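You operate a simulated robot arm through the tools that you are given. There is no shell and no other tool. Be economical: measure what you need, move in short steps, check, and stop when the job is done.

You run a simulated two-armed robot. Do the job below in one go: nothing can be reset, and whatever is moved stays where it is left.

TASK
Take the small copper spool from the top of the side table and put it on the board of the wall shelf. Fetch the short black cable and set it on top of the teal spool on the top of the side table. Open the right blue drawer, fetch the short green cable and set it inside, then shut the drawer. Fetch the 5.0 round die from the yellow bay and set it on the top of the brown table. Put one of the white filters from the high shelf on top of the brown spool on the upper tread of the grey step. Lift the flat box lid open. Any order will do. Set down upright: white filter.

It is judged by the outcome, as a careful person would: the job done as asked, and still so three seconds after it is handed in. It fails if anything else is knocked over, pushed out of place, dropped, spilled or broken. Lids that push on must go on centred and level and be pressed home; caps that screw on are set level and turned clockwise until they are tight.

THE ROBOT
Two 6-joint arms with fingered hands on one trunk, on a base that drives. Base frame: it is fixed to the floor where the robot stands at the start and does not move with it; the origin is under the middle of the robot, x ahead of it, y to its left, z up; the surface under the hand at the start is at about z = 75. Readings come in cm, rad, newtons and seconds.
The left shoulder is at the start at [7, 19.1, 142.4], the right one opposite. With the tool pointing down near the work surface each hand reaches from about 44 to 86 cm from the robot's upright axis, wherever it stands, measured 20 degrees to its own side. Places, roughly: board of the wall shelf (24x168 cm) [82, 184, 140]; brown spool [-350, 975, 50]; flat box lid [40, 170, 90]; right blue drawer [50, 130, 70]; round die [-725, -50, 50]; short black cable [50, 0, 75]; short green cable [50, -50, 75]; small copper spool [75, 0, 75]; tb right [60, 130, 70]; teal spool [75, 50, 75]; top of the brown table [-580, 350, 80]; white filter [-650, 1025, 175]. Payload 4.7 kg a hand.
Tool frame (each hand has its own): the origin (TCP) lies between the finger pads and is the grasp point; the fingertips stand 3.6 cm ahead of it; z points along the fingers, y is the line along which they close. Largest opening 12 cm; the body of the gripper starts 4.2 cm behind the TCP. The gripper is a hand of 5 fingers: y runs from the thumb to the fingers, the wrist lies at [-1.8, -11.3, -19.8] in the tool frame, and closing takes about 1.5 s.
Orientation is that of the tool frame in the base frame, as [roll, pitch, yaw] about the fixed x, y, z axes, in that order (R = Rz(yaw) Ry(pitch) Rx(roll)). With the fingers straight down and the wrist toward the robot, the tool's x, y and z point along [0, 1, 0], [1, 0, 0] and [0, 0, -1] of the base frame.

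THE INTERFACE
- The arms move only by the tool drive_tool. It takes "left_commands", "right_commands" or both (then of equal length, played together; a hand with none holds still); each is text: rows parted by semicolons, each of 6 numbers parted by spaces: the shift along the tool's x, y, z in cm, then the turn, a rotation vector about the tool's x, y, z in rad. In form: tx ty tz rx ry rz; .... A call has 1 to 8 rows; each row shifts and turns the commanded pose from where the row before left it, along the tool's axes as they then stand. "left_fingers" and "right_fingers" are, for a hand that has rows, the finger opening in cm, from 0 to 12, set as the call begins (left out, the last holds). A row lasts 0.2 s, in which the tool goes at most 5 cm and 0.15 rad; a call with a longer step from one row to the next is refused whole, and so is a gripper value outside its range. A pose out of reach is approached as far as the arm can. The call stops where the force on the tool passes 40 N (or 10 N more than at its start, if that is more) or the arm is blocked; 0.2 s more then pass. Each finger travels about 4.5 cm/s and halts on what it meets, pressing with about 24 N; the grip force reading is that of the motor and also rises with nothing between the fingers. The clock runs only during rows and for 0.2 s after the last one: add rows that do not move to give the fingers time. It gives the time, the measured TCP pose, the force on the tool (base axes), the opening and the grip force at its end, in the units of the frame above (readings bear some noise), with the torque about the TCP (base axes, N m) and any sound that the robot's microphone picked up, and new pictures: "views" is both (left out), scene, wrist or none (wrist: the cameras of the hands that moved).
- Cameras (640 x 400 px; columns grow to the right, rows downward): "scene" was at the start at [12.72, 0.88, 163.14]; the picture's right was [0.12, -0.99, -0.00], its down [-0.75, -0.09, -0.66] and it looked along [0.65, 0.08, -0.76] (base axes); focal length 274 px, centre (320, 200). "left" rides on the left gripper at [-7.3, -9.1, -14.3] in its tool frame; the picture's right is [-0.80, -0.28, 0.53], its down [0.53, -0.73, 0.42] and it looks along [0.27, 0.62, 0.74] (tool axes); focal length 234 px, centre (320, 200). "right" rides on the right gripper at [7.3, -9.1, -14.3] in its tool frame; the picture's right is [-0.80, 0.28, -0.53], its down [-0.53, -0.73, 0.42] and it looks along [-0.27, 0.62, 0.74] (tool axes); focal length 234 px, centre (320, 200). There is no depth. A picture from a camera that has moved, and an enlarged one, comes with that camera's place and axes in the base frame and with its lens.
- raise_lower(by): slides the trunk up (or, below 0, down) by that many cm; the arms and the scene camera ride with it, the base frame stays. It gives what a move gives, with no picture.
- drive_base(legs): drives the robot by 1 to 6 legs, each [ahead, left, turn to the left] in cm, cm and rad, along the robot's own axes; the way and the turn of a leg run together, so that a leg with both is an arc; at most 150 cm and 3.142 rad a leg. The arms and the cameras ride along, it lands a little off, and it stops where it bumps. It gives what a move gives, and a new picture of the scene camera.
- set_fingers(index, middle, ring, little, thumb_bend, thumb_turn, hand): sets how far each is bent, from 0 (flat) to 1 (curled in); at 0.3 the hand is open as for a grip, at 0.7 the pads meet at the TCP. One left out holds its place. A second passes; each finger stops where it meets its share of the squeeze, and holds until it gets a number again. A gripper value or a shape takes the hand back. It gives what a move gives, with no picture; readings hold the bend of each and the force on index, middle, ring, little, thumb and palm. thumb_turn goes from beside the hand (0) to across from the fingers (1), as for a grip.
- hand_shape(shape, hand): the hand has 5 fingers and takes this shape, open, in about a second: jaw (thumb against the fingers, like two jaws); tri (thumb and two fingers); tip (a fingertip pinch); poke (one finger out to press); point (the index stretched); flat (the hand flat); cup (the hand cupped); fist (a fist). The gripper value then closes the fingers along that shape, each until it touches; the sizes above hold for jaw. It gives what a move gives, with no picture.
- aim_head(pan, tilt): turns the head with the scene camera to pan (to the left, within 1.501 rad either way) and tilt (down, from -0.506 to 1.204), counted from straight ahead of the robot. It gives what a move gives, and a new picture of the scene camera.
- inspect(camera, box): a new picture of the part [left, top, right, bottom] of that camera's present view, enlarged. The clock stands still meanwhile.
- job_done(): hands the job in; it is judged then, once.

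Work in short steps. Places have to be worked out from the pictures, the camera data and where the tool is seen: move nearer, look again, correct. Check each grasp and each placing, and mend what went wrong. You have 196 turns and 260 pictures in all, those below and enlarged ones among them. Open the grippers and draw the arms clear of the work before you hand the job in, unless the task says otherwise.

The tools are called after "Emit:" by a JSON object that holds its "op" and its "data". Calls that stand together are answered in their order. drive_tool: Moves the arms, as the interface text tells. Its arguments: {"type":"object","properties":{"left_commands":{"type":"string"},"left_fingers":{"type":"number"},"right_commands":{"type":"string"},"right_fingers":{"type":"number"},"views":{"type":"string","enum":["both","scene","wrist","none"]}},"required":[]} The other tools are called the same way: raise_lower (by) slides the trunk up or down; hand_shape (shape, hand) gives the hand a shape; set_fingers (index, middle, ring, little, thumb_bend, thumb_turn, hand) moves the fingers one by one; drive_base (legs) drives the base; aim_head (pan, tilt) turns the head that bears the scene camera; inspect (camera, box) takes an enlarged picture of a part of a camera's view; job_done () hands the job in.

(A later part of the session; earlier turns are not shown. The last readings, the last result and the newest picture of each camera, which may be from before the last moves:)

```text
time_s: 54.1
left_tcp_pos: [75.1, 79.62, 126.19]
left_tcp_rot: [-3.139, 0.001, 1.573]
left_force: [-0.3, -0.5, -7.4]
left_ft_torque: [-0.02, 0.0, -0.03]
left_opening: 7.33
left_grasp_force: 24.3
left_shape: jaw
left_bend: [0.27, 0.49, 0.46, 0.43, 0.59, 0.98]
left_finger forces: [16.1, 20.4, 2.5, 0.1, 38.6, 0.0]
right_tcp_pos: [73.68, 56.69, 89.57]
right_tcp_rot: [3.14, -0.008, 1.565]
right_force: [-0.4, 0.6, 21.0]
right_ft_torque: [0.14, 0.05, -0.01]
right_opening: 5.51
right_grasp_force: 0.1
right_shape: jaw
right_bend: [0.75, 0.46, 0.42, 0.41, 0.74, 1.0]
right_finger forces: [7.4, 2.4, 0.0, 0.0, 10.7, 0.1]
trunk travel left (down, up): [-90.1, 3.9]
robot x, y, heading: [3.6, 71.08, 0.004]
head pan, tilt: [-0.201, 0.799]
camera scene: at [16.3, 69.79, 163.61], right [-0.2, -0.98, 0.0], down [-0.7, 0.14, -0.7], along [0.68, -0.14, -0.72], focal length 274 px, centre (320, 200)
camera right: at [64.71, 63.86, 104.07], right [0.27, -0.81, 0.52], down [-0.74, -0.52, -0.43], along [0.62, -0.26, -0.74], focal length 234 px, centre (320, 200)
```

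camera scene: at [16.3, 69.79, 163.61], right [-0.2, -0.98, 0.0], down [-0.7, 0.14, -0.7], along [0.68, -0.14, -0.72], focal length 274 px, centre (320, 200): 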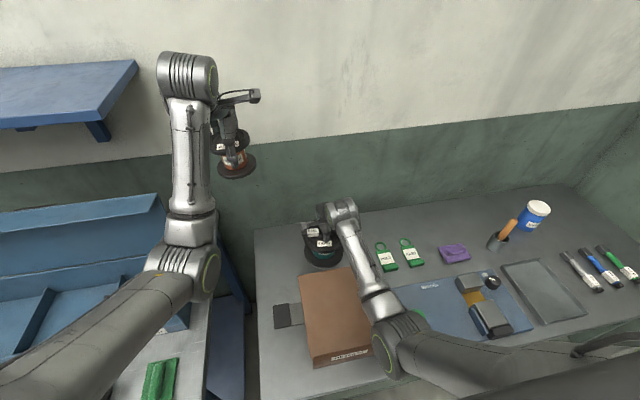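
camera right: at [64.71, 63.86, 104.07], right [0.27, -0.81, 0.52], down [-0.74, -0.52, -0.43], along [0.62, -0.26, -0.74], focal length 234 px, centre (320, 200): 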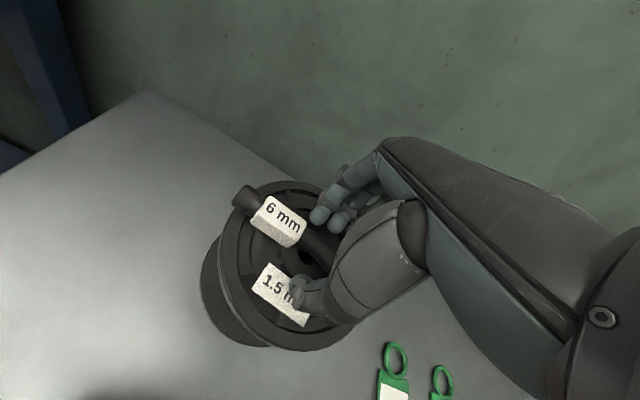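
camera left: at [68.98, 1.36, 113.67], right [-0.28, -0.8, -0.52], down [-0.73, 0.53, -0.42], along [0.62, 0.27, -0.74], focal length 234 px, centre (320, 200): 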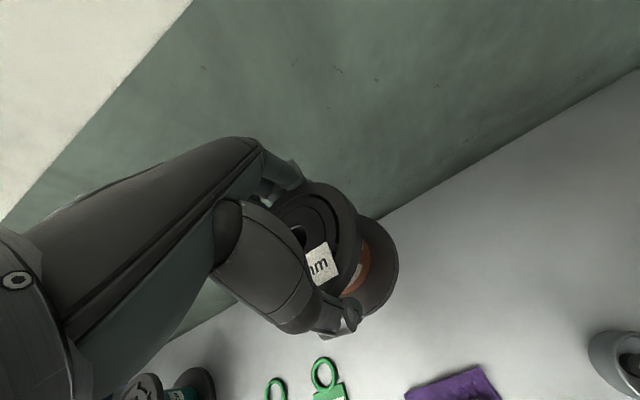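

The cable rests on the flange. I raise the hand straight up and check it.

Emit:
{"op": "drive_tool", "data": {"right_commands": "0 0 -1 0 0 0;0 0 -2 0 0 0;0 0 -4 0 0 0;0 0 -4 0 0 0;0 0 -4 0 0 0;0 0 0 0 0 0", "views": "wrist"}}

Emit:
{"op": "inspect", "data": {"camera": "scene", "box": [260, 180, 400, 280]}}

```text
time_s: 55.5
left_tcp_pos: [75.42, 79.62, 125.97]
left_tcp_rot: [-3.137, -0.003, 1.574]
left_force: [-0.2, 0.3, -7.2]
left_ft_torque: [-0.01, 0.0, 0.02]
left_opening: 7.37
left_grasp_force: 24.1
left_shape: jaw
left_bend: [0.27, 0.49, 0.46, 0.43, 0.59, 0.98]
left_finger forces: [16.2, 20.4, 2.5, 0.0, 38.7, 0.0]
right_tcp_pos: [73.86, 56.54, 104.17]
right_tcp_rot: [-3.14, -0.009, 1.562]
right_force: [0.1, 0.4, 0.2]
right_ft_torque: [-0.01, -0.01, 0.03]
right_opening: 6.01
right_grasp_force: 0.0
right_shape: jaw
right_bend: [0.74, 0.45, 0.42, 0.41, 0.71, 1.0]
right_finger forces: [0.0, 0.1, 0.0, 0.0, 0.0, 0.1]
trunk travel left (down, up): [-90.1, 3.9]
robot x, y, heading: [3.49, 71.28, -0.002]
head pan, tilt: [-0.201, 0.799]
camera right: at [64.86, 63.67, 118.8], right [0.27, -0.81, 0.52], down [-0.74, -0.52, -0.43], along [0.62, -0.26, -0.74], focal length 234 px, centre (320, 200)
```

right: 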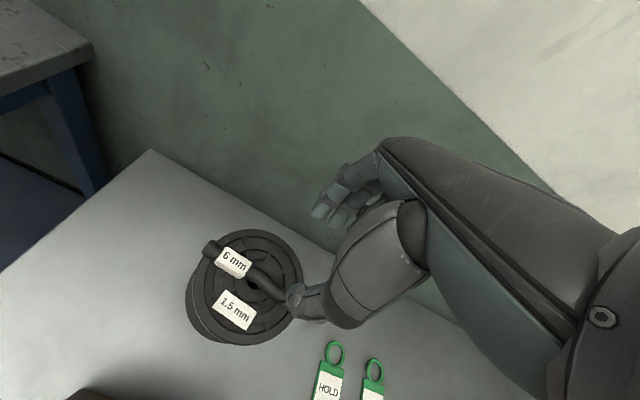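

```text
4.00 times, centred on (330, 230) of scene
camera zoom: at [16.62, 69.71, 163.58], right [-0.2, -0.98, 0.0], down [-0.7, 0.14, -0.7], along [0.68, -0.14, -0.72], focal length 1096 px, centre (280, 80)
```

zoom: 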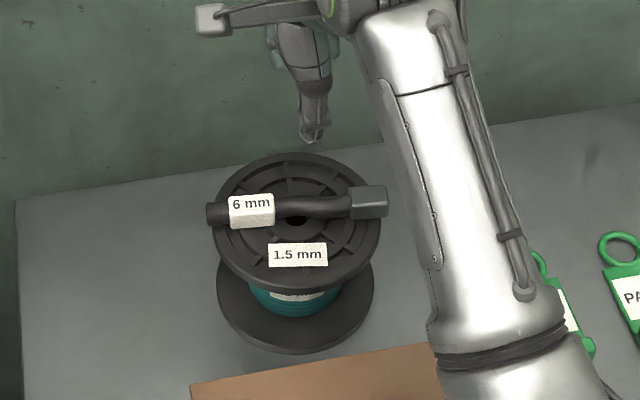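

The cable sits across the flange. Next the copper spool goes to the shelf: I back off, raise both hands and shift left.

Emit:
{"op": "drive_base", "data": {"legs": [[-22, 0, 0]]}}

Emit:
{"op": "drive_tool", "data": {"left_commands": "1 0 -4 0 0 0;1 0 -4 0 0 0;1 0 -4 0 0 0;1 0 -4 0 0 0;1 0 -4 0 0 0;1 0 -4 0 0 0;0 0 -3 0 0 0;0 0 0 0 0 0", "right_commands": "-1.5 -1 -3 0 0 0;-1.5 -1 -3 0 0 0;-1.5 -1 -3 0 0 0;-1.5 0 -3 0 0 0;-1.5 0 -3 0 0 0;-1.5 0 -3 0 0 0;0 0 0 0 0 0;0 0 0 0 0 0", "views": "none"}}

Emit:
{"op": "aim_head", "data": {"pan": 0.5, "tilt": 0.3}}

```text
time_s: 57.2
left_tcp_pos: [53.55, 79.62, 125.83]
left_tcp_rot: [-3.135, -0.001, 1.575]
left_force: [0.4, 0.6, -5.8]
left_ft_torque: [-0.02, -0.01, 0.05]
left_opening: 7.33
left_grasp_force: 24.6
left_shape: jaw
left_bend: [0.27, 0.49, 0.46, 0.43, 0.59, 0.98]
left_finger forces: [16.3, 20.4, 2.4, 0.1, 38.6, 0.0]
right_tcp_pos: [52.0, 56.63, 104.14]
right_tcp_rot: [-3.139, -0.008, 1.566]
right_force: [0.6, -0.5, -0.6]
right_ft_torque: [-0.02, 0.0, 0.01]
right_opening: 5.97
right_grasp_force: 0.0
right_shape: jaw
right_bend: [0.74, 0.45, 0.42, 0.41, 0.71, 1.0]
right_finger forces: [0.0, 0.0, 0.1, 0.0, 0.0, 0.0]
trunk travel left (down, up): [-90.1, 3.9]
robot x, y, heading: [-18.39, 71.24, 0.004]
head pan, tilt: [-0.201, 0.799]
camera scene: at [-5.09, 69.67, 163.55], right [-0.2, -0.98, 0.0], down [-0.7, 0.14, -0.7], along [0.68, -0.14, -0.72], focal length 274 px, centre (320, 200)
```

scene: 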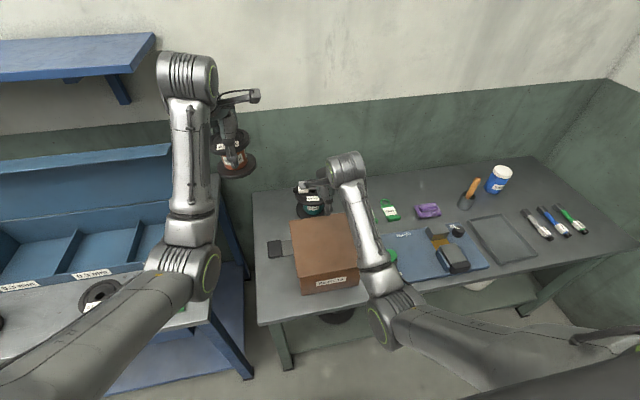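

```text
time_s: 59.0
left_tcp_pos: [62.04, 84.54, 149.58]
left_tcp_rot: [-3.135, -0.002, 1.574]
left_force: [-0.4, 0.1, -6.9]
left_ft_torque: [0.01, 0.0, -0.01]
left_opening: 7.34
left_grasp_force: 23.7
left_shape: jaw
left_bend: [0.27, 0.49, 0.46, 0.43, 0.59, 0.98]
left_finger forces: [15.9, 20.2, 2.5, 0.0, 38.0, 0.0]
left hand out of reach, approached as far as the arm can: row 1, 2, 3, 4, 5, 6
right_tcp_pos: [49.84, 47.2, 121.36]
right_tcp_rot: [-3.141, -0.009, 1.567]
right_force: [-0.2, 0.6, -0.6]
right_ft_torque: [0.0, 0.01, 0.0]
right_opening: 5.98
right_grasp_force: 0.0
right_shape: jaw
right_bend: [0.74, 0.45, 0.42, 0.4, 0.71, 1.0]
right_finger forces: [0.0, 0.0, 0.0, 0.0, 0.1, 0.0]
right hand out of reach, approached as far as the arm can: row 6
trunk travel left (down, up): [-90.1, 3.9]
robot x, y, heading: [-18.21, 71.53, 0.005]
head pan, tilt: [-0.201, 0.799]
```

```text
time_s: 60.1
left_tcp_pos: [62.01, 84.29, 149.59]
left_tcp_rot: [-3.139, -0.002, 1.575]
left_force: [-0.4, 0.4, -6.6]
left_ft_torque: [-0.06, -0.03, 0.01]
left_opening: 7.34
left_grasp_force: 23.9
left_shape: jaw
left_bend: [0.27, 0.49, 0.46, 0.43, 0.59, 0.98]
left_finger forces: [15.8, 20.1, 2.5, 0.0, 38.0, 0.0]
right_tcp_pos: [49.76, 47.2, 121.39]
right_tcp_rot: [3.141, -0.012, 1.568]
right_force: [0.6, 0.0, 0.3]
right_ft_torque: [-0.04, 0.01, -0.02]
right_opening: 5.99
right_grasp_force: 0.1
right_shape: jaw
right_bend: [0.74, 0.45, 0.42, 0.4, 0.71, 1.0]
right_finger forces: [0.0, 0.0, 0.0, 0.0, 0.1, 0.0]
trunk travel left (down, up): [-90.1, 3.9]
robot x, y, heading: [-18.68, 71.06, 0.004]
head pan, tilt: [0.499, 0.3]
camera scene: at [-5.07, 75.74, 168.01], right [0.48, -0.88, 0.0], down [-0.26, -0.14, -0.95], along [0.84, 0.46, -0.3], focal length 274 px, centre (320, 200)
```

scene: 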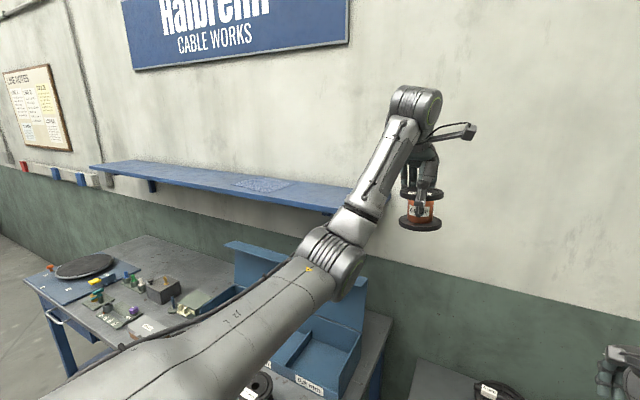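

The left hand is at z 149.6. I raise the trunk fully, drive left to line up with the shelf's near end, and look again.

Emit:
{"op": "raise_lower", "data": {"by": 3.9}}

Emit:
{"op": "drive_base", "data": {"legs": [[0, 34, 0]]}}

Emit:
{"op": "aim_head", "data": {"pan": 0.1, "tilt": 0.35}}

```text
time_s: 60.9
left_tcp_pos: [62.03, 84.36, 153.34]
left_tcp_rot: [-3.14, -0.003, 1.576]
left_force: [1.5, 0.2, -7.6]
left_ft_torque: [-0.05, -0.02, -0.03]
left_opening: 7.32
left_grasp_force: 24.4
left_shape: jaw
left_bend: [0.27, 0.49, 0.46, 0.43, 0.59, 0.98]
left_finger forces: [15.8, 20.2, 2.5, 0.1, 38.0, 0.0]
right_tcp_pos: [49.86, 47.2, 125.24]
right_tcp_rot: [3.141, -0.009, 1.568]
right_force: [0.4, -0.2, -0.7]
right_ft_torque: [0.0, 0.03, 0.01]
right_opening: 5.98
right_grasp_force: 0.1
right_shape: jaw
right_bend: [0.74, 0.45, 0.42, 0.4, 0.71, 1.0]
right_finger forces: [0.1, 0.0, 0.0, 0.1, 0.0, 0.0]
trunk travel left (down, up): [-94.0, 0.0]
robot x, y, heading: [-18.3, 71.31, -0.001]
head pan, tilt: [0.499, 0.3]
```

```text
time_s: 63.1
left_tcp_pos: [62.0, 118.07, 153.34]
left_tcp_rot: [-3.139, -0.002, 1.573]
left_force: [0.0, -1.4, -7.2]
left_ft_torque: [0.02, 0.0, 0.02]
left_opening: 7.31
left_grasp_force: 23.8
left_shape: jaw
left_bend: [0.27, 0.49, 0.46, 0.43, 0.59, 0.98]
left_finger forces: [15.9, 20.2, 2.5, 0.0, 37.9, 0.1]
right_tcp_pos: [49.65, 80.98, 125.17]
right_tcp_rot: [3.141, -0.01, 1.563]
right_force: [-0.5, -0.4, -0.5]
right_ft_torque: [0.01, 0.02, 0.02]
right_opening: 5.97
right_grasp_force: 0.1
right_shape: jaw
right_bend: [0.74, 0.45, 0.42, 0.4, 0.71, 1.0]
right_finger forces: [0.1, 0.0, 0.0, 0.1, 0.1, 0.0]
trunk travel left (down, up): [-94.0, 0.0]
robot x, y, heading: [-18.22, 105.26, -0.0]
head pan, tilt: [0.499, 0.3]
camera scene: at [-5.11, 109.57, 171.92], right [0.48, -0.88, 0.0], down [-0.26, -0.14, -0.96], along [0.84, 0.46, -0.3], focal length 274 px, centre (320, 200)
```

scene: 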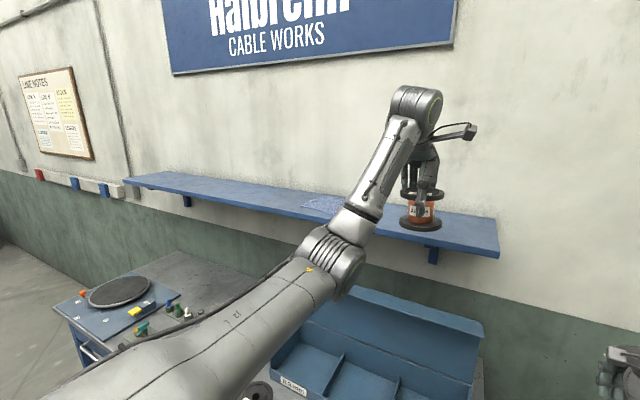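

```text
time_s: 64.0
left_tcp_pos: [61.98, 118.42, 153.32]
left_tcp_rot: [-3.137, 0.001, 1.574]
left_force: [0.1, 0.0, -7.3]
left_ft_torque: [-0.05, 0.03, -0.03]
left_opening: 7.32
left_grasp_force: 24.0
left_shape: jaw
left_bend: [0.27, 0.49, 0.46, 0.43, 0.59, 0.98]
left_finger forces: [15.9, 20.3, 2.5, 0.0, 38.0, 0.0]
right_tcp_pos: [49.55, 81.23, 125.28]
right_tcp_rot: [3.139, -0.008, 1.565]
right_force: [0.5, 0.0, 0.2]
right_ft_torque: [0.01, -0.02, -0.01]
right_opening: 5.98
right_grasp_force: 0.1
right_shape: jaw
right_bend: [0.74, 0.45, 0.42, 0.4, 0.71, 1.0]
right_finger forces: [0.0, 0.0, 0.0, 0.0, 0.0, 0.0]
trunk travel left (down, up): [-94.0, 0.0]
robot x, y, heading: [-18.32, 105.45, 0.003]
head pan, tilt: [0.099, 0.351]
camera scene: at [-4.06, 106.46, 171.44], right [0.1, -0.99, 0.0], down [-0.34, -0.04, -0.94], along [0.93, 0.09, -0.34], focal length 274 px, centre (320, 200)
```

scene: 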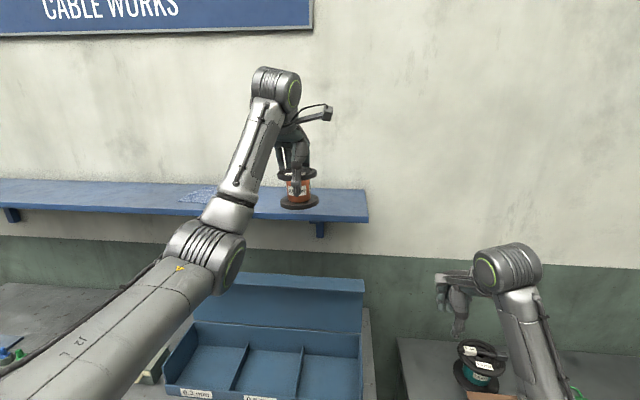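

The shelf board spans about x 69–95, with its near end at y 99.7 and z near 140. Driving ahead 17 cm puts the spool at (79, 118), well over the board.

Emit:
{"op": "drive_base", "data": {"legs": [[17, 0, 0]]}}

Emit:
{"op": "inspect", "data": {"camera": "scene", "box": [200, 120, 400, 250]}}

Emit:
{"op": "inspect", "data": {"camera": "left", "box": [0, 0, 640, 400]}}

```text
time_s: 65.5
left_tcp_pos: [78.4, 118.46, 153.64]
left_tcp_rot: [3.141, -0.001, 1.574]
left_force: [-0.1, -0.2, -5.9]
left_ft_torque: [0.0, -0.05, 0.01]
left_opening: 7.32
left_grasp_force: 23.7
left_shape: jaw
left_bend: [0.27, 0.49, 0.46, 0.43, 0.59, 0.98]
left_finger forces: [15.7, 20.3, 2.5, 0.0, 38.3, 0.0]
right_tcp_pos: [66.32, 81.44, 125.5]
right_tcp_rot: [3.138, -0.008, 1.566]
right_force: [0.2, -0.8, -0.3]
right_ft_torque: [-0.02, -0.02, -0.01]
right_opening: 5.96
right_grasp_force: 0.0
right_shape: jaw
right_bend: [0.74, 0.45, 0.42, 0.4, 0.71, 1.0]
right_finger forces: [0.1, 0.0, 0.1, 0.0, 0.0, 0.1]
trunk travel left (down, up): [-94.0, 0.0]
robot x, y, heading: [-1.42, 105.18, 0.004]
head pan, tilt: [0.099, 0.351]
camera scene: at [12.37, 106.41, 171.5], right [0.1, -0.99, 0.0], down [-0.34, -0.04, -0.94], along [0.93, 0.1, -0.34], focal length 274 px, centre (320, 200)
```

scene: 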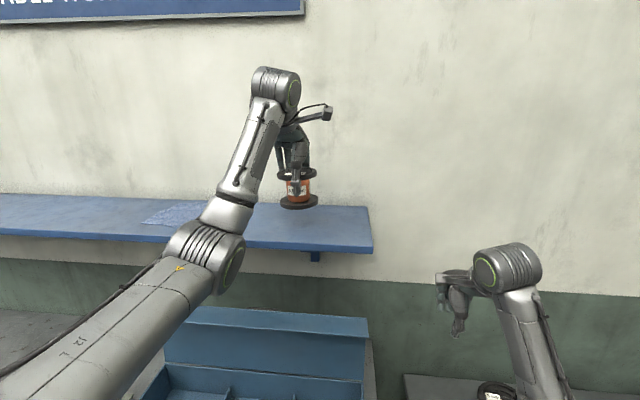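

```text
3.08 times, centred on (300, 185) of scene
camera zoom: at [12.37, 106.41, 171.5], right [0.1, -0.99, 0.0], down [-0.34, -0.04, -0.94], along [0.93, 0.1, -0.34], focal length 843 px, centre (382, 246)
```

zoom: 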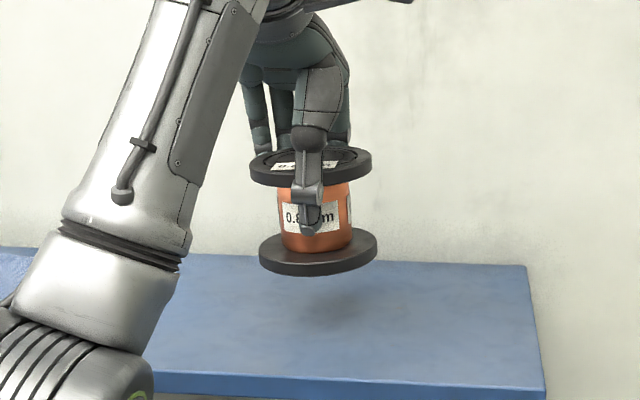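

```text
1.00 times, centred on (320, 200) of left (not enlarged: the box is as wide or as high as the picture)
camera zoom: at [69.27, 111.25, 167.93], right [-0.28, -0.8, -0.53], down [-0.73, 0.53, -0.42], along [0.62, 0.27, -0.74], focal length 234 px, centre (320, 200)
```

zoom: 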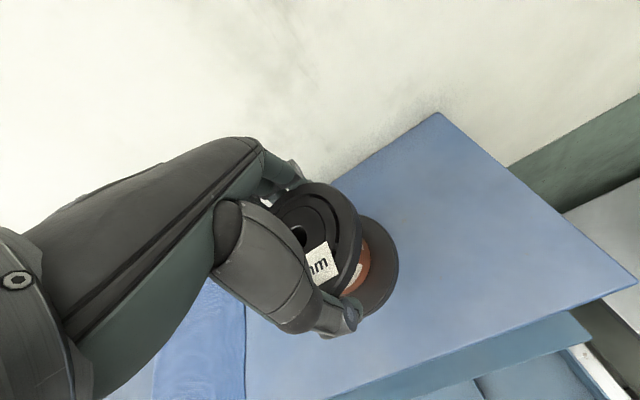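

The spool is over clear board. I lower the trunk by 4 cm, then finish with small tool steps.

Emit:
{"op": "raise_lower", "data": {"by": -4}}

Emit:
{"op": "drive_tool", "data": {"left_commands": "0 0 0.5 0 0 0;0 0 0.4 0 0 0;0 0 0.4 0 0 0;0 0 0 0 0 0", "views": "none"}}

Emit:
{"op": "inspect", "data": {"camera": "scene", "box": [200, 120, 400, 250]}}

```text
time_s: 66.3
left_tcp_pos: [78.9, 118.38, 149.37]
left_tcp_rot: [-3.139, 0.0, 1.576]
left_force: [-0.1, -0.1, -7.2]
left_ft_torque: [-0.02, -0.01, -0.02]
left_opening: 7.31
left_grasp_force: 24.5
left_shape: jaw
left_bend: [0.27, 0.49, 0.46, 0.43, 0.59, 0.98]
left_finger forces: [15.8, 20.4, 2.6, 0.0, 38.1, 0.0]
right_tcp_pos: [66.61, 81.45, 121.21]
right_tcp_rot: [3.141, -0.009, 1.565]
right_force: [-0.5, 0.0, 0.1]
right_ft_torque: [0.04, 0.01, 0.03]
right_opening: 5.97
right_grasp_force: 0.0
right_shape: jaw
right_bend: [0.74, 0.45, 0.42, 0.4, 0.71, 1.0]
right_finger forces: [0.0, 0.0, 0.1, 0.0, 0.1, 0.1]
trunk travel left (down, up): [-90.0, 4.0]
robot x, y, heading: [-1.78, 105.31, 0.001]
head pan, tilt: [0.099, 0.351]
```

```text
time_s: 67.3
left_tcp_pos: [78.78, 118.6, 148.13]
left_tcp_rot: [-3.139, -0.002, 1.574]
left_force: [-0.7, -0.8, -6.6]
left_ft_torque: [-0.02, 0.03, -0.03]
left_opening: 7.35
left_grasp_force: 23.6
left_shape: jaw
left_bend: [0.27, 0.49, 0.46, 0.43, 0.59, 0.98]
left_finger forces: [15.8, 20.4, 2.6, 0.0, 38.1, 0.0]
right_tcp_pos: [66.69, 81.37, 121.28]
right_tcp_rot: [3.141, -0.006, 1.566]
right_force: [-0.2, 0.5, -0.2]
right_ft_torque: [0.02, 0.01, -0.01]
right_opening: 5.96
right_grasp_force: 0.1
right_shape: jaw
right_bend: [0.74, 0.45, 0.42, 0.4, 0.71, 1.0]
right_finger forces: [0.0, 0.0, 0.1, 0.1, 0.0, 0.0]
trunk travel left (down, up): [-90.0, 4.0]
robot x, y, heading: [-1.59, 105.39, 0.002]
head pan, tilt: [0.099, 0.351]
```

```text
3.08 times, centred on (300, 185) of scene
camera zoom: at [12.84, 106.4, 167.44], right [0.1, -0.99, 0.0], down [-0.34, -0.04, -0.94], along [0.93, 0.1, -0.34], focal length 843 px, centre (382, 246)
```

zoom: 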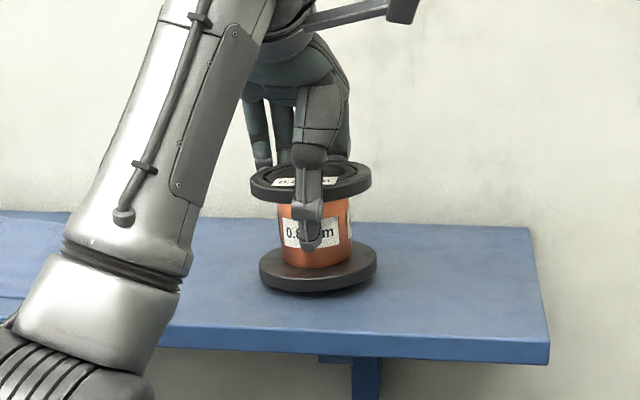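

Still slightly above the board, so I go on down gently until the force changes.

Emit:
{"op": "drive_tool", "data": {"left_commands": "0 0 0.3 0 0 0;0 0 0.3 0 0 0;0 0 0.3 0 0 0;0 0 0 0 0 0", "views": "none"}}

```text
time_s: 68.3
left_tcp_pos: [78.7, 118.45, 147.43]
left_tcp_rot: [3.141, -0.003, 1.572]
left_force: [1.9, -2.6, 3.4]
left_ft_torque: [0.2, -0.33, -0.14]
left_opening: 7.33
left_grasp_force: 24.0
left_shape: jaw
left_bend: [0.27, 0.49, 0.46, 0.43, 0.59, 0.98]
left_finger forces: [16.6, 19.2, 2.1, 0.0, 37.9, 0.0]
right_tcp_pos: [66.44, 81.25, 121.27]
right_tcp_rot: [3.139, -0.009, 1.566]
right_force: [0.2, 0.4, 0.2]
right_ft_torque: [-0.03, 0.0, 0.02]
right_opening: 5.98
right_grasp_force: 0.0
right_shape: jaw
right_bend: [0.74, 0.45, 0.42, 0.4, 0.71, 1.0]
right_finger forces: [0.0, 0.0, 0.1, 0.0, 0.0, 0.1]
trunk travel left (down, up): [-90.0, 4.0]
robot x, y, heading: [-2.28, 104.93, 0.003]
head pan, tilt: [0.099, 0.351]
```

The spool's weight is now carried by the board. I open the hand.

Emit:
{"op": "drive_tool", "data": {"left_commands": "0 0 0 0 0 0;0 0 0 0 0 0;0 0 0 0 0 0;0 0 0 0 0 0;0 0 0 0 0 0;0 0 0 0 0 0", "left_fingers": 12, "views": "wrist"}}

Emit:
{"op": "inspect", "data": {"camera": "scene", "box": [200, 120, 400, 250]}}

```text
time_s: 69.7
left_tcp_pos: [78.59, 118.31, 147.28]
left_tcp_rot: [-3.14, -0.001, 1.573]
left_force: [2.2, -1.9, 3.4]
left_ft_torque: [-0.03, -0.05, -0.02]
left_opening: 11.99
left_grasp_force: 0.0
left_shape: jaw
left_bend: [0.29, 0.3, 0.3, 0.3, 0.29, 0.97]
left_finger forces: [4.2, 0.0, 0.0, 0.1, 1.8, 0.0]
right_tcp_pos: [66.46, 81.17, 121.3]
right_tcp_rot: [3.14, -0.007, 1.564]
right_force: [-0.2, 0.6, -0.1]
right_ft_torque: [0.0, -0.02, 0.0]
right_opening: 5.95
right_grasp_force: 0.1
right_shape: jaw
right_bend: [0.74, 0.45, 0.42, 0.4, 0.71, 1.0]
right_finger forces: [0.0, 0.0, 0.0, 0.0, 0.0, 0.0]
trunk travel left (down, up): [-90.0, 4.0]
robot x, y, heading: [-1.57, 105.56, 0.006]
head pan, tilt: [0.099, 0.351]
camera left: at [69.56, 111.2, 161.59], right [-0.28, -0.8, -0.53], down [-0.74, 0.53, -0.42], along [0.62, 0.27, -0.74], focal length 234 px, centre (320, 200)
```

left: 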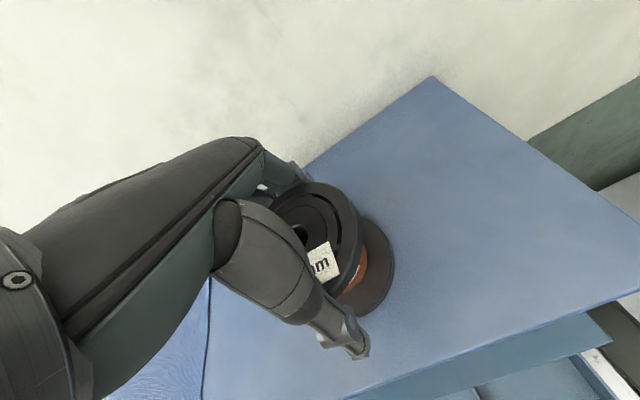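

```text
3.08 times, centred on (300, 185) of scene
camera zoom: at [12.69, 106.31, 167.46], right [0.1, -0.99, 0.0], down [-0.34, -0.03, -0.94], along [0.93, 0.1, -0.34], focal length 843 px, centre (382, 246)
```

zoom: 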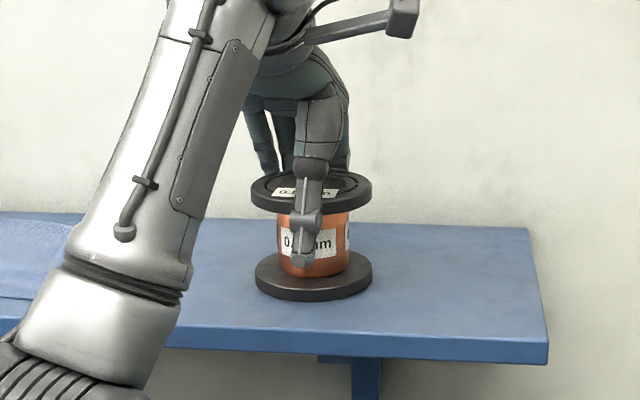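

The spool stands on the board, with light thumb and finger contact on the flange. I rise straight off it with the trunk and arm.

Emit:
{"op": "raise_lower", "data": {"by": 3.9}}

Emit:
{"op": "drive_tool", "data": {"left_commands": "0 0 -1.5 0 0 0;0 0 -1.5 0 0 0;0 0 -1.5 0 0 0;0 0 0 0 0 0"}}

```text
time_s: 70.5
left_tcp_pos: [78.78, 118.46, 151.14]
left_tcp_rot: [-3.138, -0.002, 1.573]
left_force: [0.0, 0.8, -0.2]
left_ft_torque: [-0.01, 0.03, -0.03]
left_opening: 12.01
left_grasp_force: 0.0
left_shape: jaw
left_bend: [0.3, 0.3, 0.3, 0.3, 0.3, 0.97]
left_finger forces: [0.0, 0.0, 0.0, 0.0, 0.0, 0.0]
right_tcp_pos: [66.58, 81.27, 125.14]
right_tcp_rot: [3.14, -0.008, 1.564]
right_force: [0.0, 0.7, -0.1]
right_ft_torque: [0.0, 0.01, -0.02]
right_opening: 5.96
right_grasp_force: 0.1
right_shape: jaw
right_bend: [0.74, 0.45, 0.42, 0.4, 0.71, 1.0]
right_finger forces: [0.1, 0.0, 0.0, 0.0, 0.0, 0.0]
trunk travel left (down, up): [-93.9, 0.1]
robot x, y, heading: [-1.91, 105.29, 0.0]
head pan, tilt: [0.099, 0.351]
```

```text
time_s: 71.5
left_tcp_pos: [78.74, 118.38, 155.73]
left_tcp_rot: [-3.139, 0.0, 1.574]
left_force: [-0.8, 0.5, 0.3]
left_ft_torque: [-0.02, 0.02, -0.03]
left_opening: 11.99
left_grasp_force: 0.0
left_shape: jaw
left_bend: [0.3, 0.3, 0.3, 0.3, 0.3, 0.97]
left_finger forces: [0.0, 0.0, 0.1, 0.0, 0.1, 0.1]
right_tcp_pos: [66.47, 81.33, 125.27]
right_tcp_rot: [3.139, -0.009, 1.565]
right_force: [0.3, -0.6, -0.7]
right_ft_torque: [-0.02, 0.01, 0.02]
right_opening: 6.0
right_grasp_force: 0.1
right_shape: jaw
right_bend: [0.74, 0.45, 0.42, 0.4, 0.71, 1.0]
right_finger forces: [0.0, 0.0, 0.0, 0.1, 0.0, 0.0]
trunk travel left (down, up): [-93.9, 0.1]
robot x, y, heading: [-1.38, 104.88, -0.002]
head pan, tilt: [0.099, 0.351]
camera scene: at [12.7, 106.39, 171.36], right [0.1, -0.99, 0.0], down [-0.34, -0.04, -0.94], along [0.93, 0.1, -0.34], focal length 274 px, centre (320, 200)
camera left: at [69.63, 111.24, 169.96], right [-0.28, -0.8, -0.53], down [-0.73, 0.53, -0.42], along [0.62, 0.27, -0.74], focal length 234 px, centre (320, 200)
```

scene: 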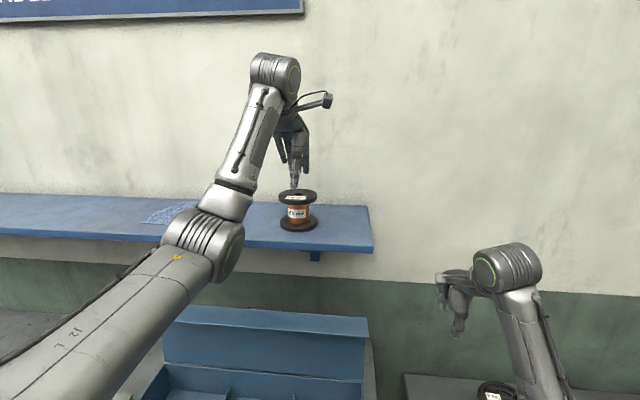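
left: 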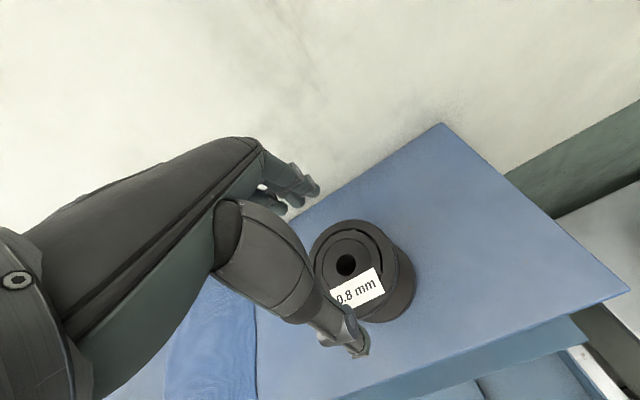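

The spool stands free on the shelf. I drive back and look over the bench with the drawers and the flat box.

Emit:
{"op": "drive_base", "data": {"legs": [[-45, 0, 0], [0, 30, 0]]}}

Emit:
{"op": "drive_tool", "data": {"left_commands": "0 -2 3 0 0 0;0 -2 4 0 0 0;0 -2 4 0 0 0;0 -2 4 0 0 0;0 -2 4 0 0 0;0 0 4 0 0 0;0 0 4 0 0 0", "views": "none"}}

Emit:
{"op": "aim_head", "data": {"pan": 0.1, "tilt": 0.65}}

```text
time_s: 75.9
left_tcp_pos: [33.65, 147.81, 155.77]
left_tcp_rot: [-3.14, -0.002, 1.571]
left_force: [-0.3, -1.1, 0.0]
left_ft_torque: [0.02, 0.02, 0.0]
left_opening: 11.99
left_grasp_force: 0.1
left_shape: jaw
left_bend: [0.3, 0.3, 0.3, 0.3, 0.3, 0.97]
left_finger forces: [0.0, 0.1, 0.0, 0.1, 0.0, 0.0]
right_tcp_pos: [21.35, 110.84, 125.17]
right_tcp_rot: [3.14, -0.01, 1.564]
right_force: [0.0, -0.9, -0.2]
right_ft_torque: [0.01, 0.03, 0.03]
right_opening: 5.96
right_grasp_force: 0.1
right_shape: jaw
right_bend: [0.74, 0.45, 0.42, 0.4, 0.71, 1.0]
right_finger forces: [0.0, 0.1, 0.0, 0.0, 0.0, 0.1]
trunk travel left (down, up): [-93.9, 0.1]
robot x, y, heading: [-46.67, 135.24, 0.004]
head pan, tilt: [0.099, 0.351]
camera scene: at [-32.37, 135.87, 171.36], right [0.1, -0.99, 0.0], down [-0.34, -0.03, -0.94], along [0.93, 0.09, -0.34], focal length 274 px, centre (320, 200)
```

scene: 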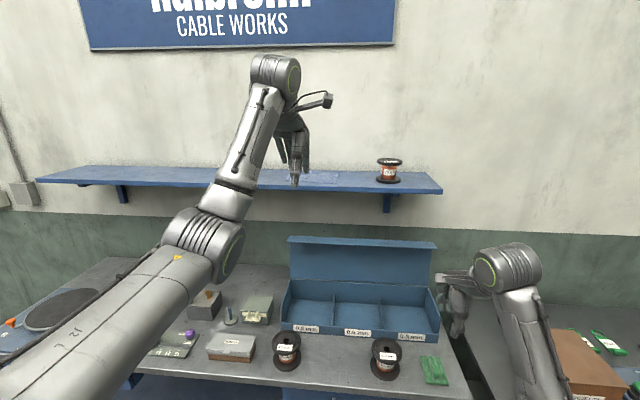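

```text
time_s: 77.5
left_tcp_pos: [29.33, 147.66, 127.58]
left_tcp_rot: [-3.139, -0.002, 1.572]
left_force: [0.2, 0.0, -0.5]
left_ft_torque: [-0.01, 0.01, 0.02]
left_opening: 11.99
left_grasp_force: 0.0
left_shape: jaw
left_bend: [0.3, 0.3, 0.3, 0.3, 0.3, 0.97]
left_finger forces: [0.1, 0.0, 0.0, 0.0, 0.0, 0.0]
left hand out of reach, approached as far as the arm can: row 1, 2, 3, 4, 5
right_tcp_pos: [21.45, 110.97, 125.28]
right_tcp_rot: [3.14, -0.009, 1.563]
right_force: [0.7, 0.2, -0.3]
right_ft_torque: [0.02, 0.02, -0.01]
right_opening: 5.99
right_grasp_force: 0.1
right_shape: jaw
right_bend: [0.74, 0.45, 0.42, 0.4, 0.71, 1.0]
right_finger forces: [0.1, 0.1, 0.0, 0.0, 0.1, 0.1]
trunk travel left (down, up): [-93.9, 0.1]
robot x, y, heading: [-46.85, 135.26, 0.002]
head pan, tilt: [0.099, 0.351]
```

```text
time_s: 78.3
left_tcp_pos: [29.19, 147.63, 127.66]
left_tcp_rot: [-3.141, 0.0, 1.571]
left_force: [-0.2, 1.2, -0.1]
left_ft_torque: [0.0, 0.01, -0.04]
left_opening: 12.0
left_grasp_force: 0.0
left_shape: jaw
left_bend: [0.3, 0.3, 0.3, 0.3, 0.3, 0.97]
left_finger forces: [0.1, 0.0, 0.0, 0.1, 0.1, 0.0]
right_tcp_pos: [21.39, 111.0, 125.2]
right_tcp_rot: [3.14, -0.008, 1.563]
right_force: [-0.4, 0.0, -0.2]
right_ft_torque: [0.01, 0.06, 0.02]
right_opening: 5.95
right_grasp_force: 0.1
right_shape: jaw
right_bend: [0.74, 0.45, 0.42, 0.4, 0.71, 1.0]
right_finger forces: [0.1, 0.1, 0.1, 0.0, 0.0, 0.0]
trunk travel left (down, up): [-93.9, 0.1]
robot x, y, heading: [-46.48, 135.22, 0.0]
head pan, tilt: [0.099, 0.649]
camera scene: at [-32.99, 136.07, 168.66], right [0.1, -0.99, 0.0], down [-0.6, -0.06, -0.8], along [0.79, 0.08, -0.6], focal length 274 px, centre (320, 200)
```

scene: 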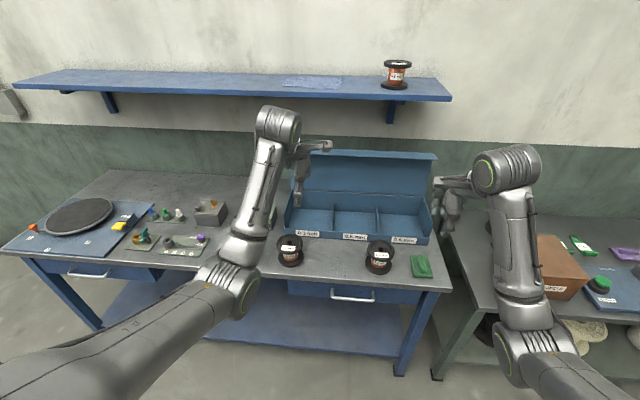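

The right drawer's handle is seen near (33, 129, 70). I enlarge the drawer, and the area of the flat box behind the left arm.

Emit:
{"op": "inspect", "data": {"camera": "scene", "box": [250, 230, 450, 350]}}

Emit:
{"op": "inspect", "data": {"camera": "left", "box": [0, 0, 640, 400]}}

Emit:
{"op": "inspect", "data": {"camera": "scene", "box": [110, 180, 270, 280]}}

```text
3.20 times, centred on (350, 290) of scene
camera zoom: at [-32.99, 136.07, 168.66], right [0.1, -0.99, 0.0], down [-0.6, -0.06, -0.8], along [0.79, 0.08, -0.6], focal length 877 px, centre (224, -88)
```

zoom: 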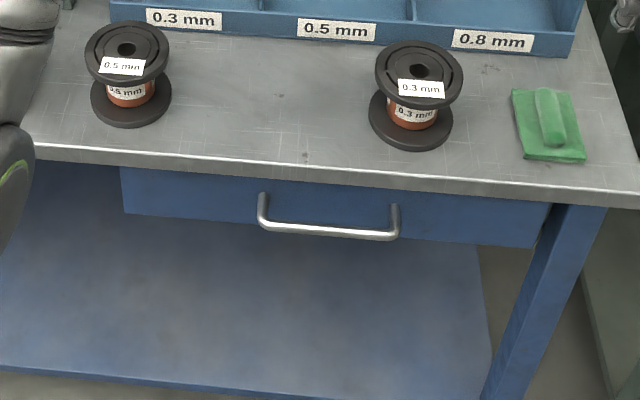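

```text
1.00 times, centred on (320, 200) of left (not enlarged: the box is as wide or as high as the picture)
camera zoom: at [20.09, 140.34, 141.91], right [-0.28, -0.8, -0.53], down [-0.73, 0.53, -0.42], along [0.62, 0.27, -0.74], focal length 234 px, centre (320, 200)
```

zoom: 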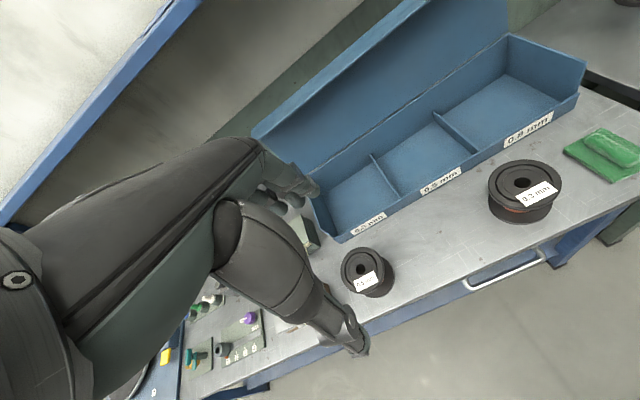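

```text
4.00 times, centred on (190, 230) of scene
camera zoom: at [-32.99, 136.07, 168.66], right [0.1, -0.99, 0.0], down [-0.6, -0.06, -0.8], along [0.79, 0.08, -0.6], focal length 1096 px, centre (840, 80)
```

zoom: 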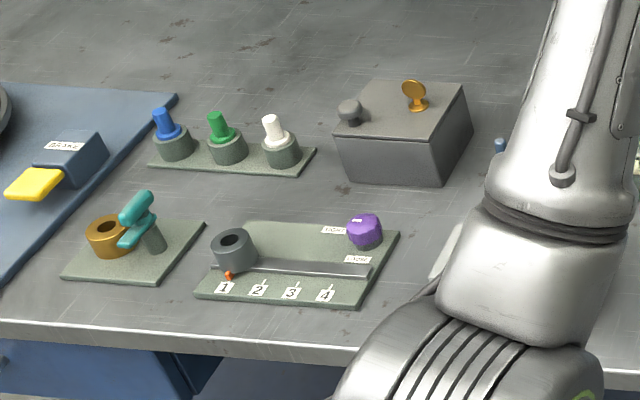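

The handle bar is at about (29.4, 129.7, 73), 16 cm wide. I fetch the green cable first, which lies along x around (47.5, -48.5): I turn the right hand for it and drive there.

Emit:
{"op": "drive_base", "data": {"legs": [[0, -100, 0], [0, -69, 0], [34, 0, 0]]}}

Emit:
{"op": "drive_tool", "data": {"right_commands": "0 -2 1 0 0 -0.15;0 -2 1 0 0 -0.15;0 -2 1 0 0 -0.15;0 0 0 0 0 -0.15;0 0 0 0 0 -0.15;0 0 0 0 0 -0.15;0 0 0 0 0 -0.15;0 0 0 0 0 -0.15", "views": "none"}}

Emit:
{"op": "aim_head", "data": {"pan": -0.25, "tilt": 0.9}}

```text
time_s: 85.7
left_tcp_pos: [29.19, 3.69, 128.17]
left_tcp_rot: [3.137, 0.002, 1.576]
left_force: [-1.3, 0.3, 0.3]
left_ft_torque: [0.04, -0.14, 0.04]
left_opening: 12.0
left_grasp_force: 0.0
left_shape: jaw
left_bend: [0.3, 0.3, 0.3, 0.3, 0.3, 0.98]
left_finger forces: [0.0, 0.1, 0.1, 0.0, 0.0, 0.0]
right_tcp_pos: [21.78, -32.84, 125.85]
right_tcp_rot: [3.132, -0.006, 1.572]
right_force: [-1.4, 0.3, 1.0]
right_ft_torque: [0.01, -0.16, 0.01]
right_opening: 5.99
right_grasp_force: 0.1
right_shape: jaw
right_bend: [0.74, 0.45, 0.42, 0.4, 0.71, 1.0]
right_finger forces: [0.0, 0.0, 0.0, 0.1, 0.1, 0.0]
trunk travel left (down, up): [-93.9, 0.1]
robot x, y, heading: [-45.12, -9.09, 0.011]
head pan, tilt: [0.099, 0.649]
stopped in leg 2: the robot was blocked; the commanded pose is now the measured one
camera scene: at [-33.2, -8.05, 168.81], right [0.11, -0.99, 0.0], down [-0.59, -0.07, -0.8], along [0.8, 0.09, -0.6], focal length 274 px, centre (320, 200)
```

scene: 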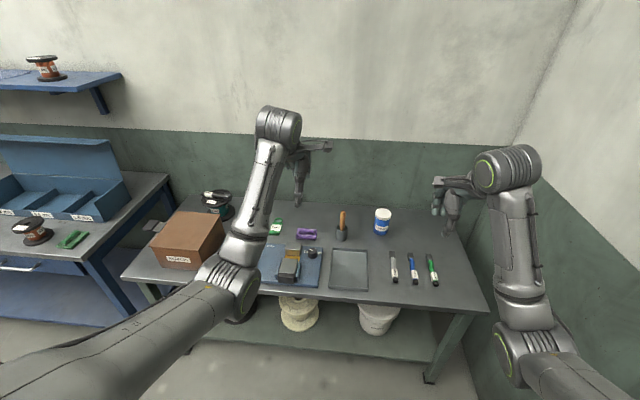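

```text
time_s: 87.5
left_tcp_pos: [30.41, 3.54, 127.48]
left_tcp_rot: [-3.138, 0.0, 1.575]
left_force: [0.3, 0.7, 0.9]
left_ft_torque: [0.02, -0.05, 0.0]
left_opening: 12.0
left_grasp_force: 0.1
left_shape: jaw
left_bend: [0.3, 0.3, 0.3, 0.3, 0.3, 0.98]
left_finger forces: [0.1, 0.0, 0.0, 0.0, 0.0, 0.0]
right_tcp_pos: [16.9, -34.04, 122.1]
right_tcp_rot: [3.133, -0.002, 2.77]
right_force: [-0.1, 0.9, 0.7]
right_ft_torque: [0.01, 0.0, -0.02]
right_opening: 6.02
right_grasp_force: 0.0
right_shape: jaw
right_bend: [0.74, 0.45, 0.42, 0.4, 0.71, 1.0]
right_finger forces: [0.0, 0.0, 0.0, 0.0, 0.1, 0.1]
trunk travel left (down, up): [-93.9, 0.1]
robot x, y, heading: [-45.28, -8.93, 0.009]
head pan, tilt: [0.099, 0.649]
```

```text
time_s: 88.4
left_tcp_pos: [30.61, 3.48, 127.53]
left_tcp_rot: [-3.136, 0.001, 1.576]
left_force: [-0.1, 0.9, 0.3]
left_ft_torque: [0.02, 0.01, 0.0]
left_opening: 12.01
left_grasp_force: 0.1
left_shape: jaw
left_bend: [0.3, 0.3, 0.3, 0.3, 0.3, 0.98]
left_finger forces: [0.0, 0.0, 0.0, 0.0, 0.0, 0.0]
right_tcp_pos: [16.99, -34.08, 121.99]
right_tcp_rot: [3.134, -0.003, 2.769]
right_force: [0.3, 0.8, -0.1]
right_ft_torque: [-0.03, -0.01, 0.01]
right_opening: 5.97
right_grasp_force: 0.2
right_shape: jaw
right_bend: [0.74, 0.45, 0.42, 0.4, 0.71, 1.0]
right_finger forces: [0.1, 0.0, 0.0, 0.0, 0.0, 0.1]
trunk travel left (down, up): [-93.9, 0.1]
robot x, y, heading: [-45.24, -9.34, 0.01]
head pan, tilt: [-0.25, 0.901]
camera scene: at [-32.86, -11.14, 166.6], right [-0.24, -0.97, 0.0], down [-0.76, 0.19, -0.62], along [0.6, -0.15, -0.78], focal length 274 px, centre (320, 200)
```

scene: 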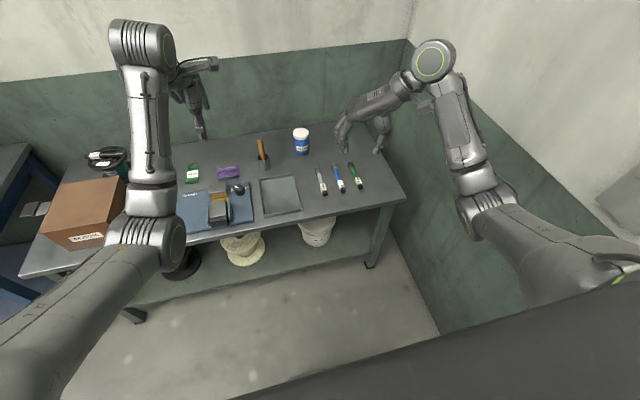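

The base is blocked near y = -9, with the right elbow close to the side wall. I approach from the left instead: I turn the hand so its wrist is on the left (fingers toward the wall), and drive up at y near -2.

Emit:
{"op": "drive_base", "data": {"legs": [[0, 7, -0.01]]}}

Emit:
{"op": "drive_tool", "data": {"right_commands": "0 0 0 0 0 0.15;0 0 0 0 0 0.15;0 0 0 0 0 0.15;0 0 0 0 0 0.15;0 0 0 0 0 0.15;0 0 0 0 0 0.15;0 0 0 0 0 0.15;0 0 0 0 0 0.15", "views": "none"}}

Emit:
{"op": "drive_tool", "data": {"right_commands": "0 0 0 0 0 0.15;0 0 0 0 0 0.15;0 0 0 0 0 0.15;0 0 0 0 0 0.15;0 0 0 0 0 0.15;0 0 0 0 0 0.15;0 0 0 0 0 0.15;0 0 0 0 0 0.15", "views": "none"}}

Emit:
{"op": "drive_tool", "data": {"right_commands": "0 0 0 0 0 0.15;0 0 0 0 0 0.15;0 0 0 0 0 0.07;0 0 0 0 0 0", "views": "scene"}}

```text
time_s: 89.4
left_tcp_pos: [30.65, 8.61, 127.65]
left_tcp_rot: [-3.139, -0.005, 1.562]
left_force: [0.0, -1.6, 0.7]
left_ft_torque: [0.09, 0.0, 0.01]
left_opening: 12.01
left_grasp_force: 0.1
left_shape: jaw
left_bend: [0.3, 0.3, 0.3, 0.3, 0.3, 0.98]
left_finger forces: [0.1, 0.0, 0.0, 0.0, 0.0, 0.1]
right_tcp_pos: [16.69, -28.63, 122.04]
right_tcp_rot: [3.129, -0.005, 2.757]
right_force: [-0.2, -0.3, 1.3]
right_ft_torque: [0.11, 0.01, -0.03]
right_opening: 5.98
right_grasp_force: 0.0
right_shape: jaw
right_bend: [0.74, 0.45, 0.42, 0.4, 0.71, 1.0]
right_finger forces: [0.0, 0.1, 0.0, 0.1, 0.0, 0.0]
trunk travel left (down, up): [-93.9, 0.1]
robot x, y, heading: [-44.92, -2.66, -0.005]
head pan, tilt: [-0.25, 0.901]
camera scene: at [-32.9, -5.35, 166.58], right [-0.25, -0.97, -0.01], down [-0.76, 0.2, -0.62], along [0.6, -0.15, -0.78], focal length 274 px, centre (320, 200)
```

scene: 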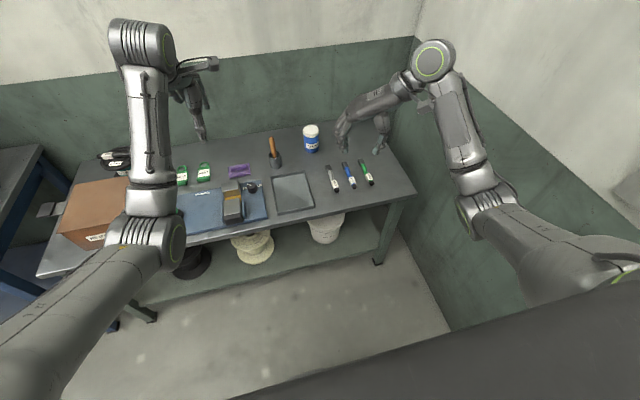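

```text
time_s: 91.2
left_tcp_pos: [30.57, 9.23, 127.55]
left_tcp_rot: [-3.136, -0.002, 1.561]
left_force: [0.0, 0.4, -0.5]
left_ft_torque: [0.01, 0.0, -0.02]
left_opening: 11.99
left_grasp_force: 0.0
left_shape: jaw
left_bend: [0.3, 0.3, 0.3, 0.3, 0.3, 0.98]
left_finger forces: [0.0, 0.1, 0.0, 0.1, 0.0, 0.0]
right_tcp_pos: [17.66, -28.58, 120.96]
right_tcp_rot: [3.14, -0.009, 1.552]
right_force: [0.5, -0.5, -0.2]
right_ft_torque: [0.03, 0.03, 0.03]
right_opening: 5.98
right_grasp_force: 0.1
right_shape: jaw
right_bend: [0.74, 0.45, 0.42, 0.4, 0.71, 1.0]
right_finger forces: [0.1, 0.1, 0.1, 0.0, 0.0, 0.0]
right hand out of reach, approached as far as the arm can: row 8
trunk travel left (down, up): [-93.9, 0.1]
robot x, y, heading: [-45.29, -2.61, -0.004]
head pan, tilt: [-0.25, 0.901]
```

```text
time_s: 93.0
left_tcp_pos: [30.74, 9.47, 127.51]
left_tcp_rot: [-3.137, 0.001, 1.561]
left_force: [0.8, 0.4, -0.7]
left_ft_torque: [0.0, 0.01, -0.03]
left_opening: 11.96
left_grasp_force: 0.0
left_shape: jaw
left_bend: [0.3, 0.3, 0.3, 0.3, 0.3, 0.98]
left_finger forces: [0.0, 0.0, 0.0, 0.1, 0.0, 0.0]
right_tcp_pos: [22.86, -27.84, 111.75]
right_tcp_rot: [-3.141, -0.008, 0.359]
right_force: [0.4, -0.5, -0.4]
right_ft_torque: [0.0, 0.03, 0.02]
right_opening: 6.0
right_grasp_force: 0.0
right_shape: jaw
right_bend: [0.74, 0.45, 0.42, 0.4, 0.71, 1.0]
right_finger forces: [0.0, 0.1, 0.0, 0.0, 0.0, 0.1]
right hand out of reach, approached as far as the arm can: row 1, 2, 3, 4, 5, 6, 7, 8
trunk travel left (down, up): [-93.9, 0.1]
robot x, y, heading: [-45.34, -2.16, -0.013]
head pan, tilt: [-0.25, 0.901]
```

```text
time_s: 94.0
left_tcp_pos: [30.63, 9.24, 127.52]
left_tcp_rot: [-3.138, 0.002, 1.561]
left_force: [-0.6, 0.1, 0.1]
left_ft_torque: [0.02, 0.02, 0.02]
left_opening: 11.99
left_grasp_force: 0.1
left_shape: jaw
left_bend: [0.3, 0.3, 0.3, 0.3, 0.3, 0.98]
left_finger forces: [0.0, 0.0, 0.1, 0.0, 0.0, 0.0]
right_tcp_pos: [26.33, -27.67, 106.06]
right_tcp_rot: [-3.137, -0.001, -0.014]
right_force: [0.3, 0.3, 0.0]
right_ft_torque: [0.02, -0.02, 0.01]
right_opening: 6.0
right_grasp_force: 0.1
right_shape: jaw
right_bend: [0.74, 0.45, 0.42, 0.4, 0.71, 1.0]
right_finger forces: [0.0, 0.0, 0.0, 0.0, 0.0, 0.0]
right hand out of reach, approached as far as the arm can: row 1, 2, 3
trunk travel left (down, up): [-93.9, 0.1]
robot x, y, heading: [-44.97, -2.54, -0.008]
head pan, tilt: [-0.25, 0.901]
camera scene: at [-32.96, -4.38, 166.61], right [-0.25, -0.97, 0.0], down [-0.76, 0.2, -0.62], along [0.6, -0.16, -0.78], focal length 274 px, centre (320, 200)
```

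scene: 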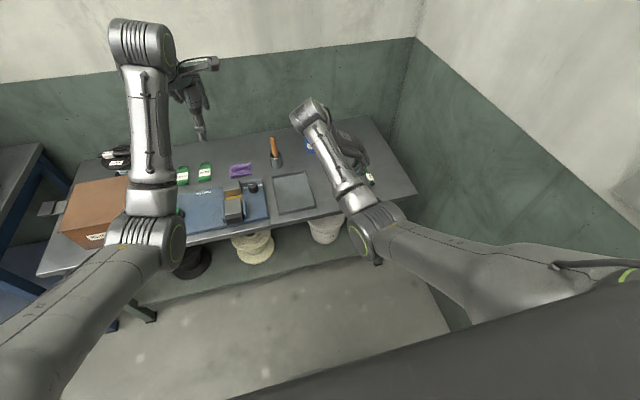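

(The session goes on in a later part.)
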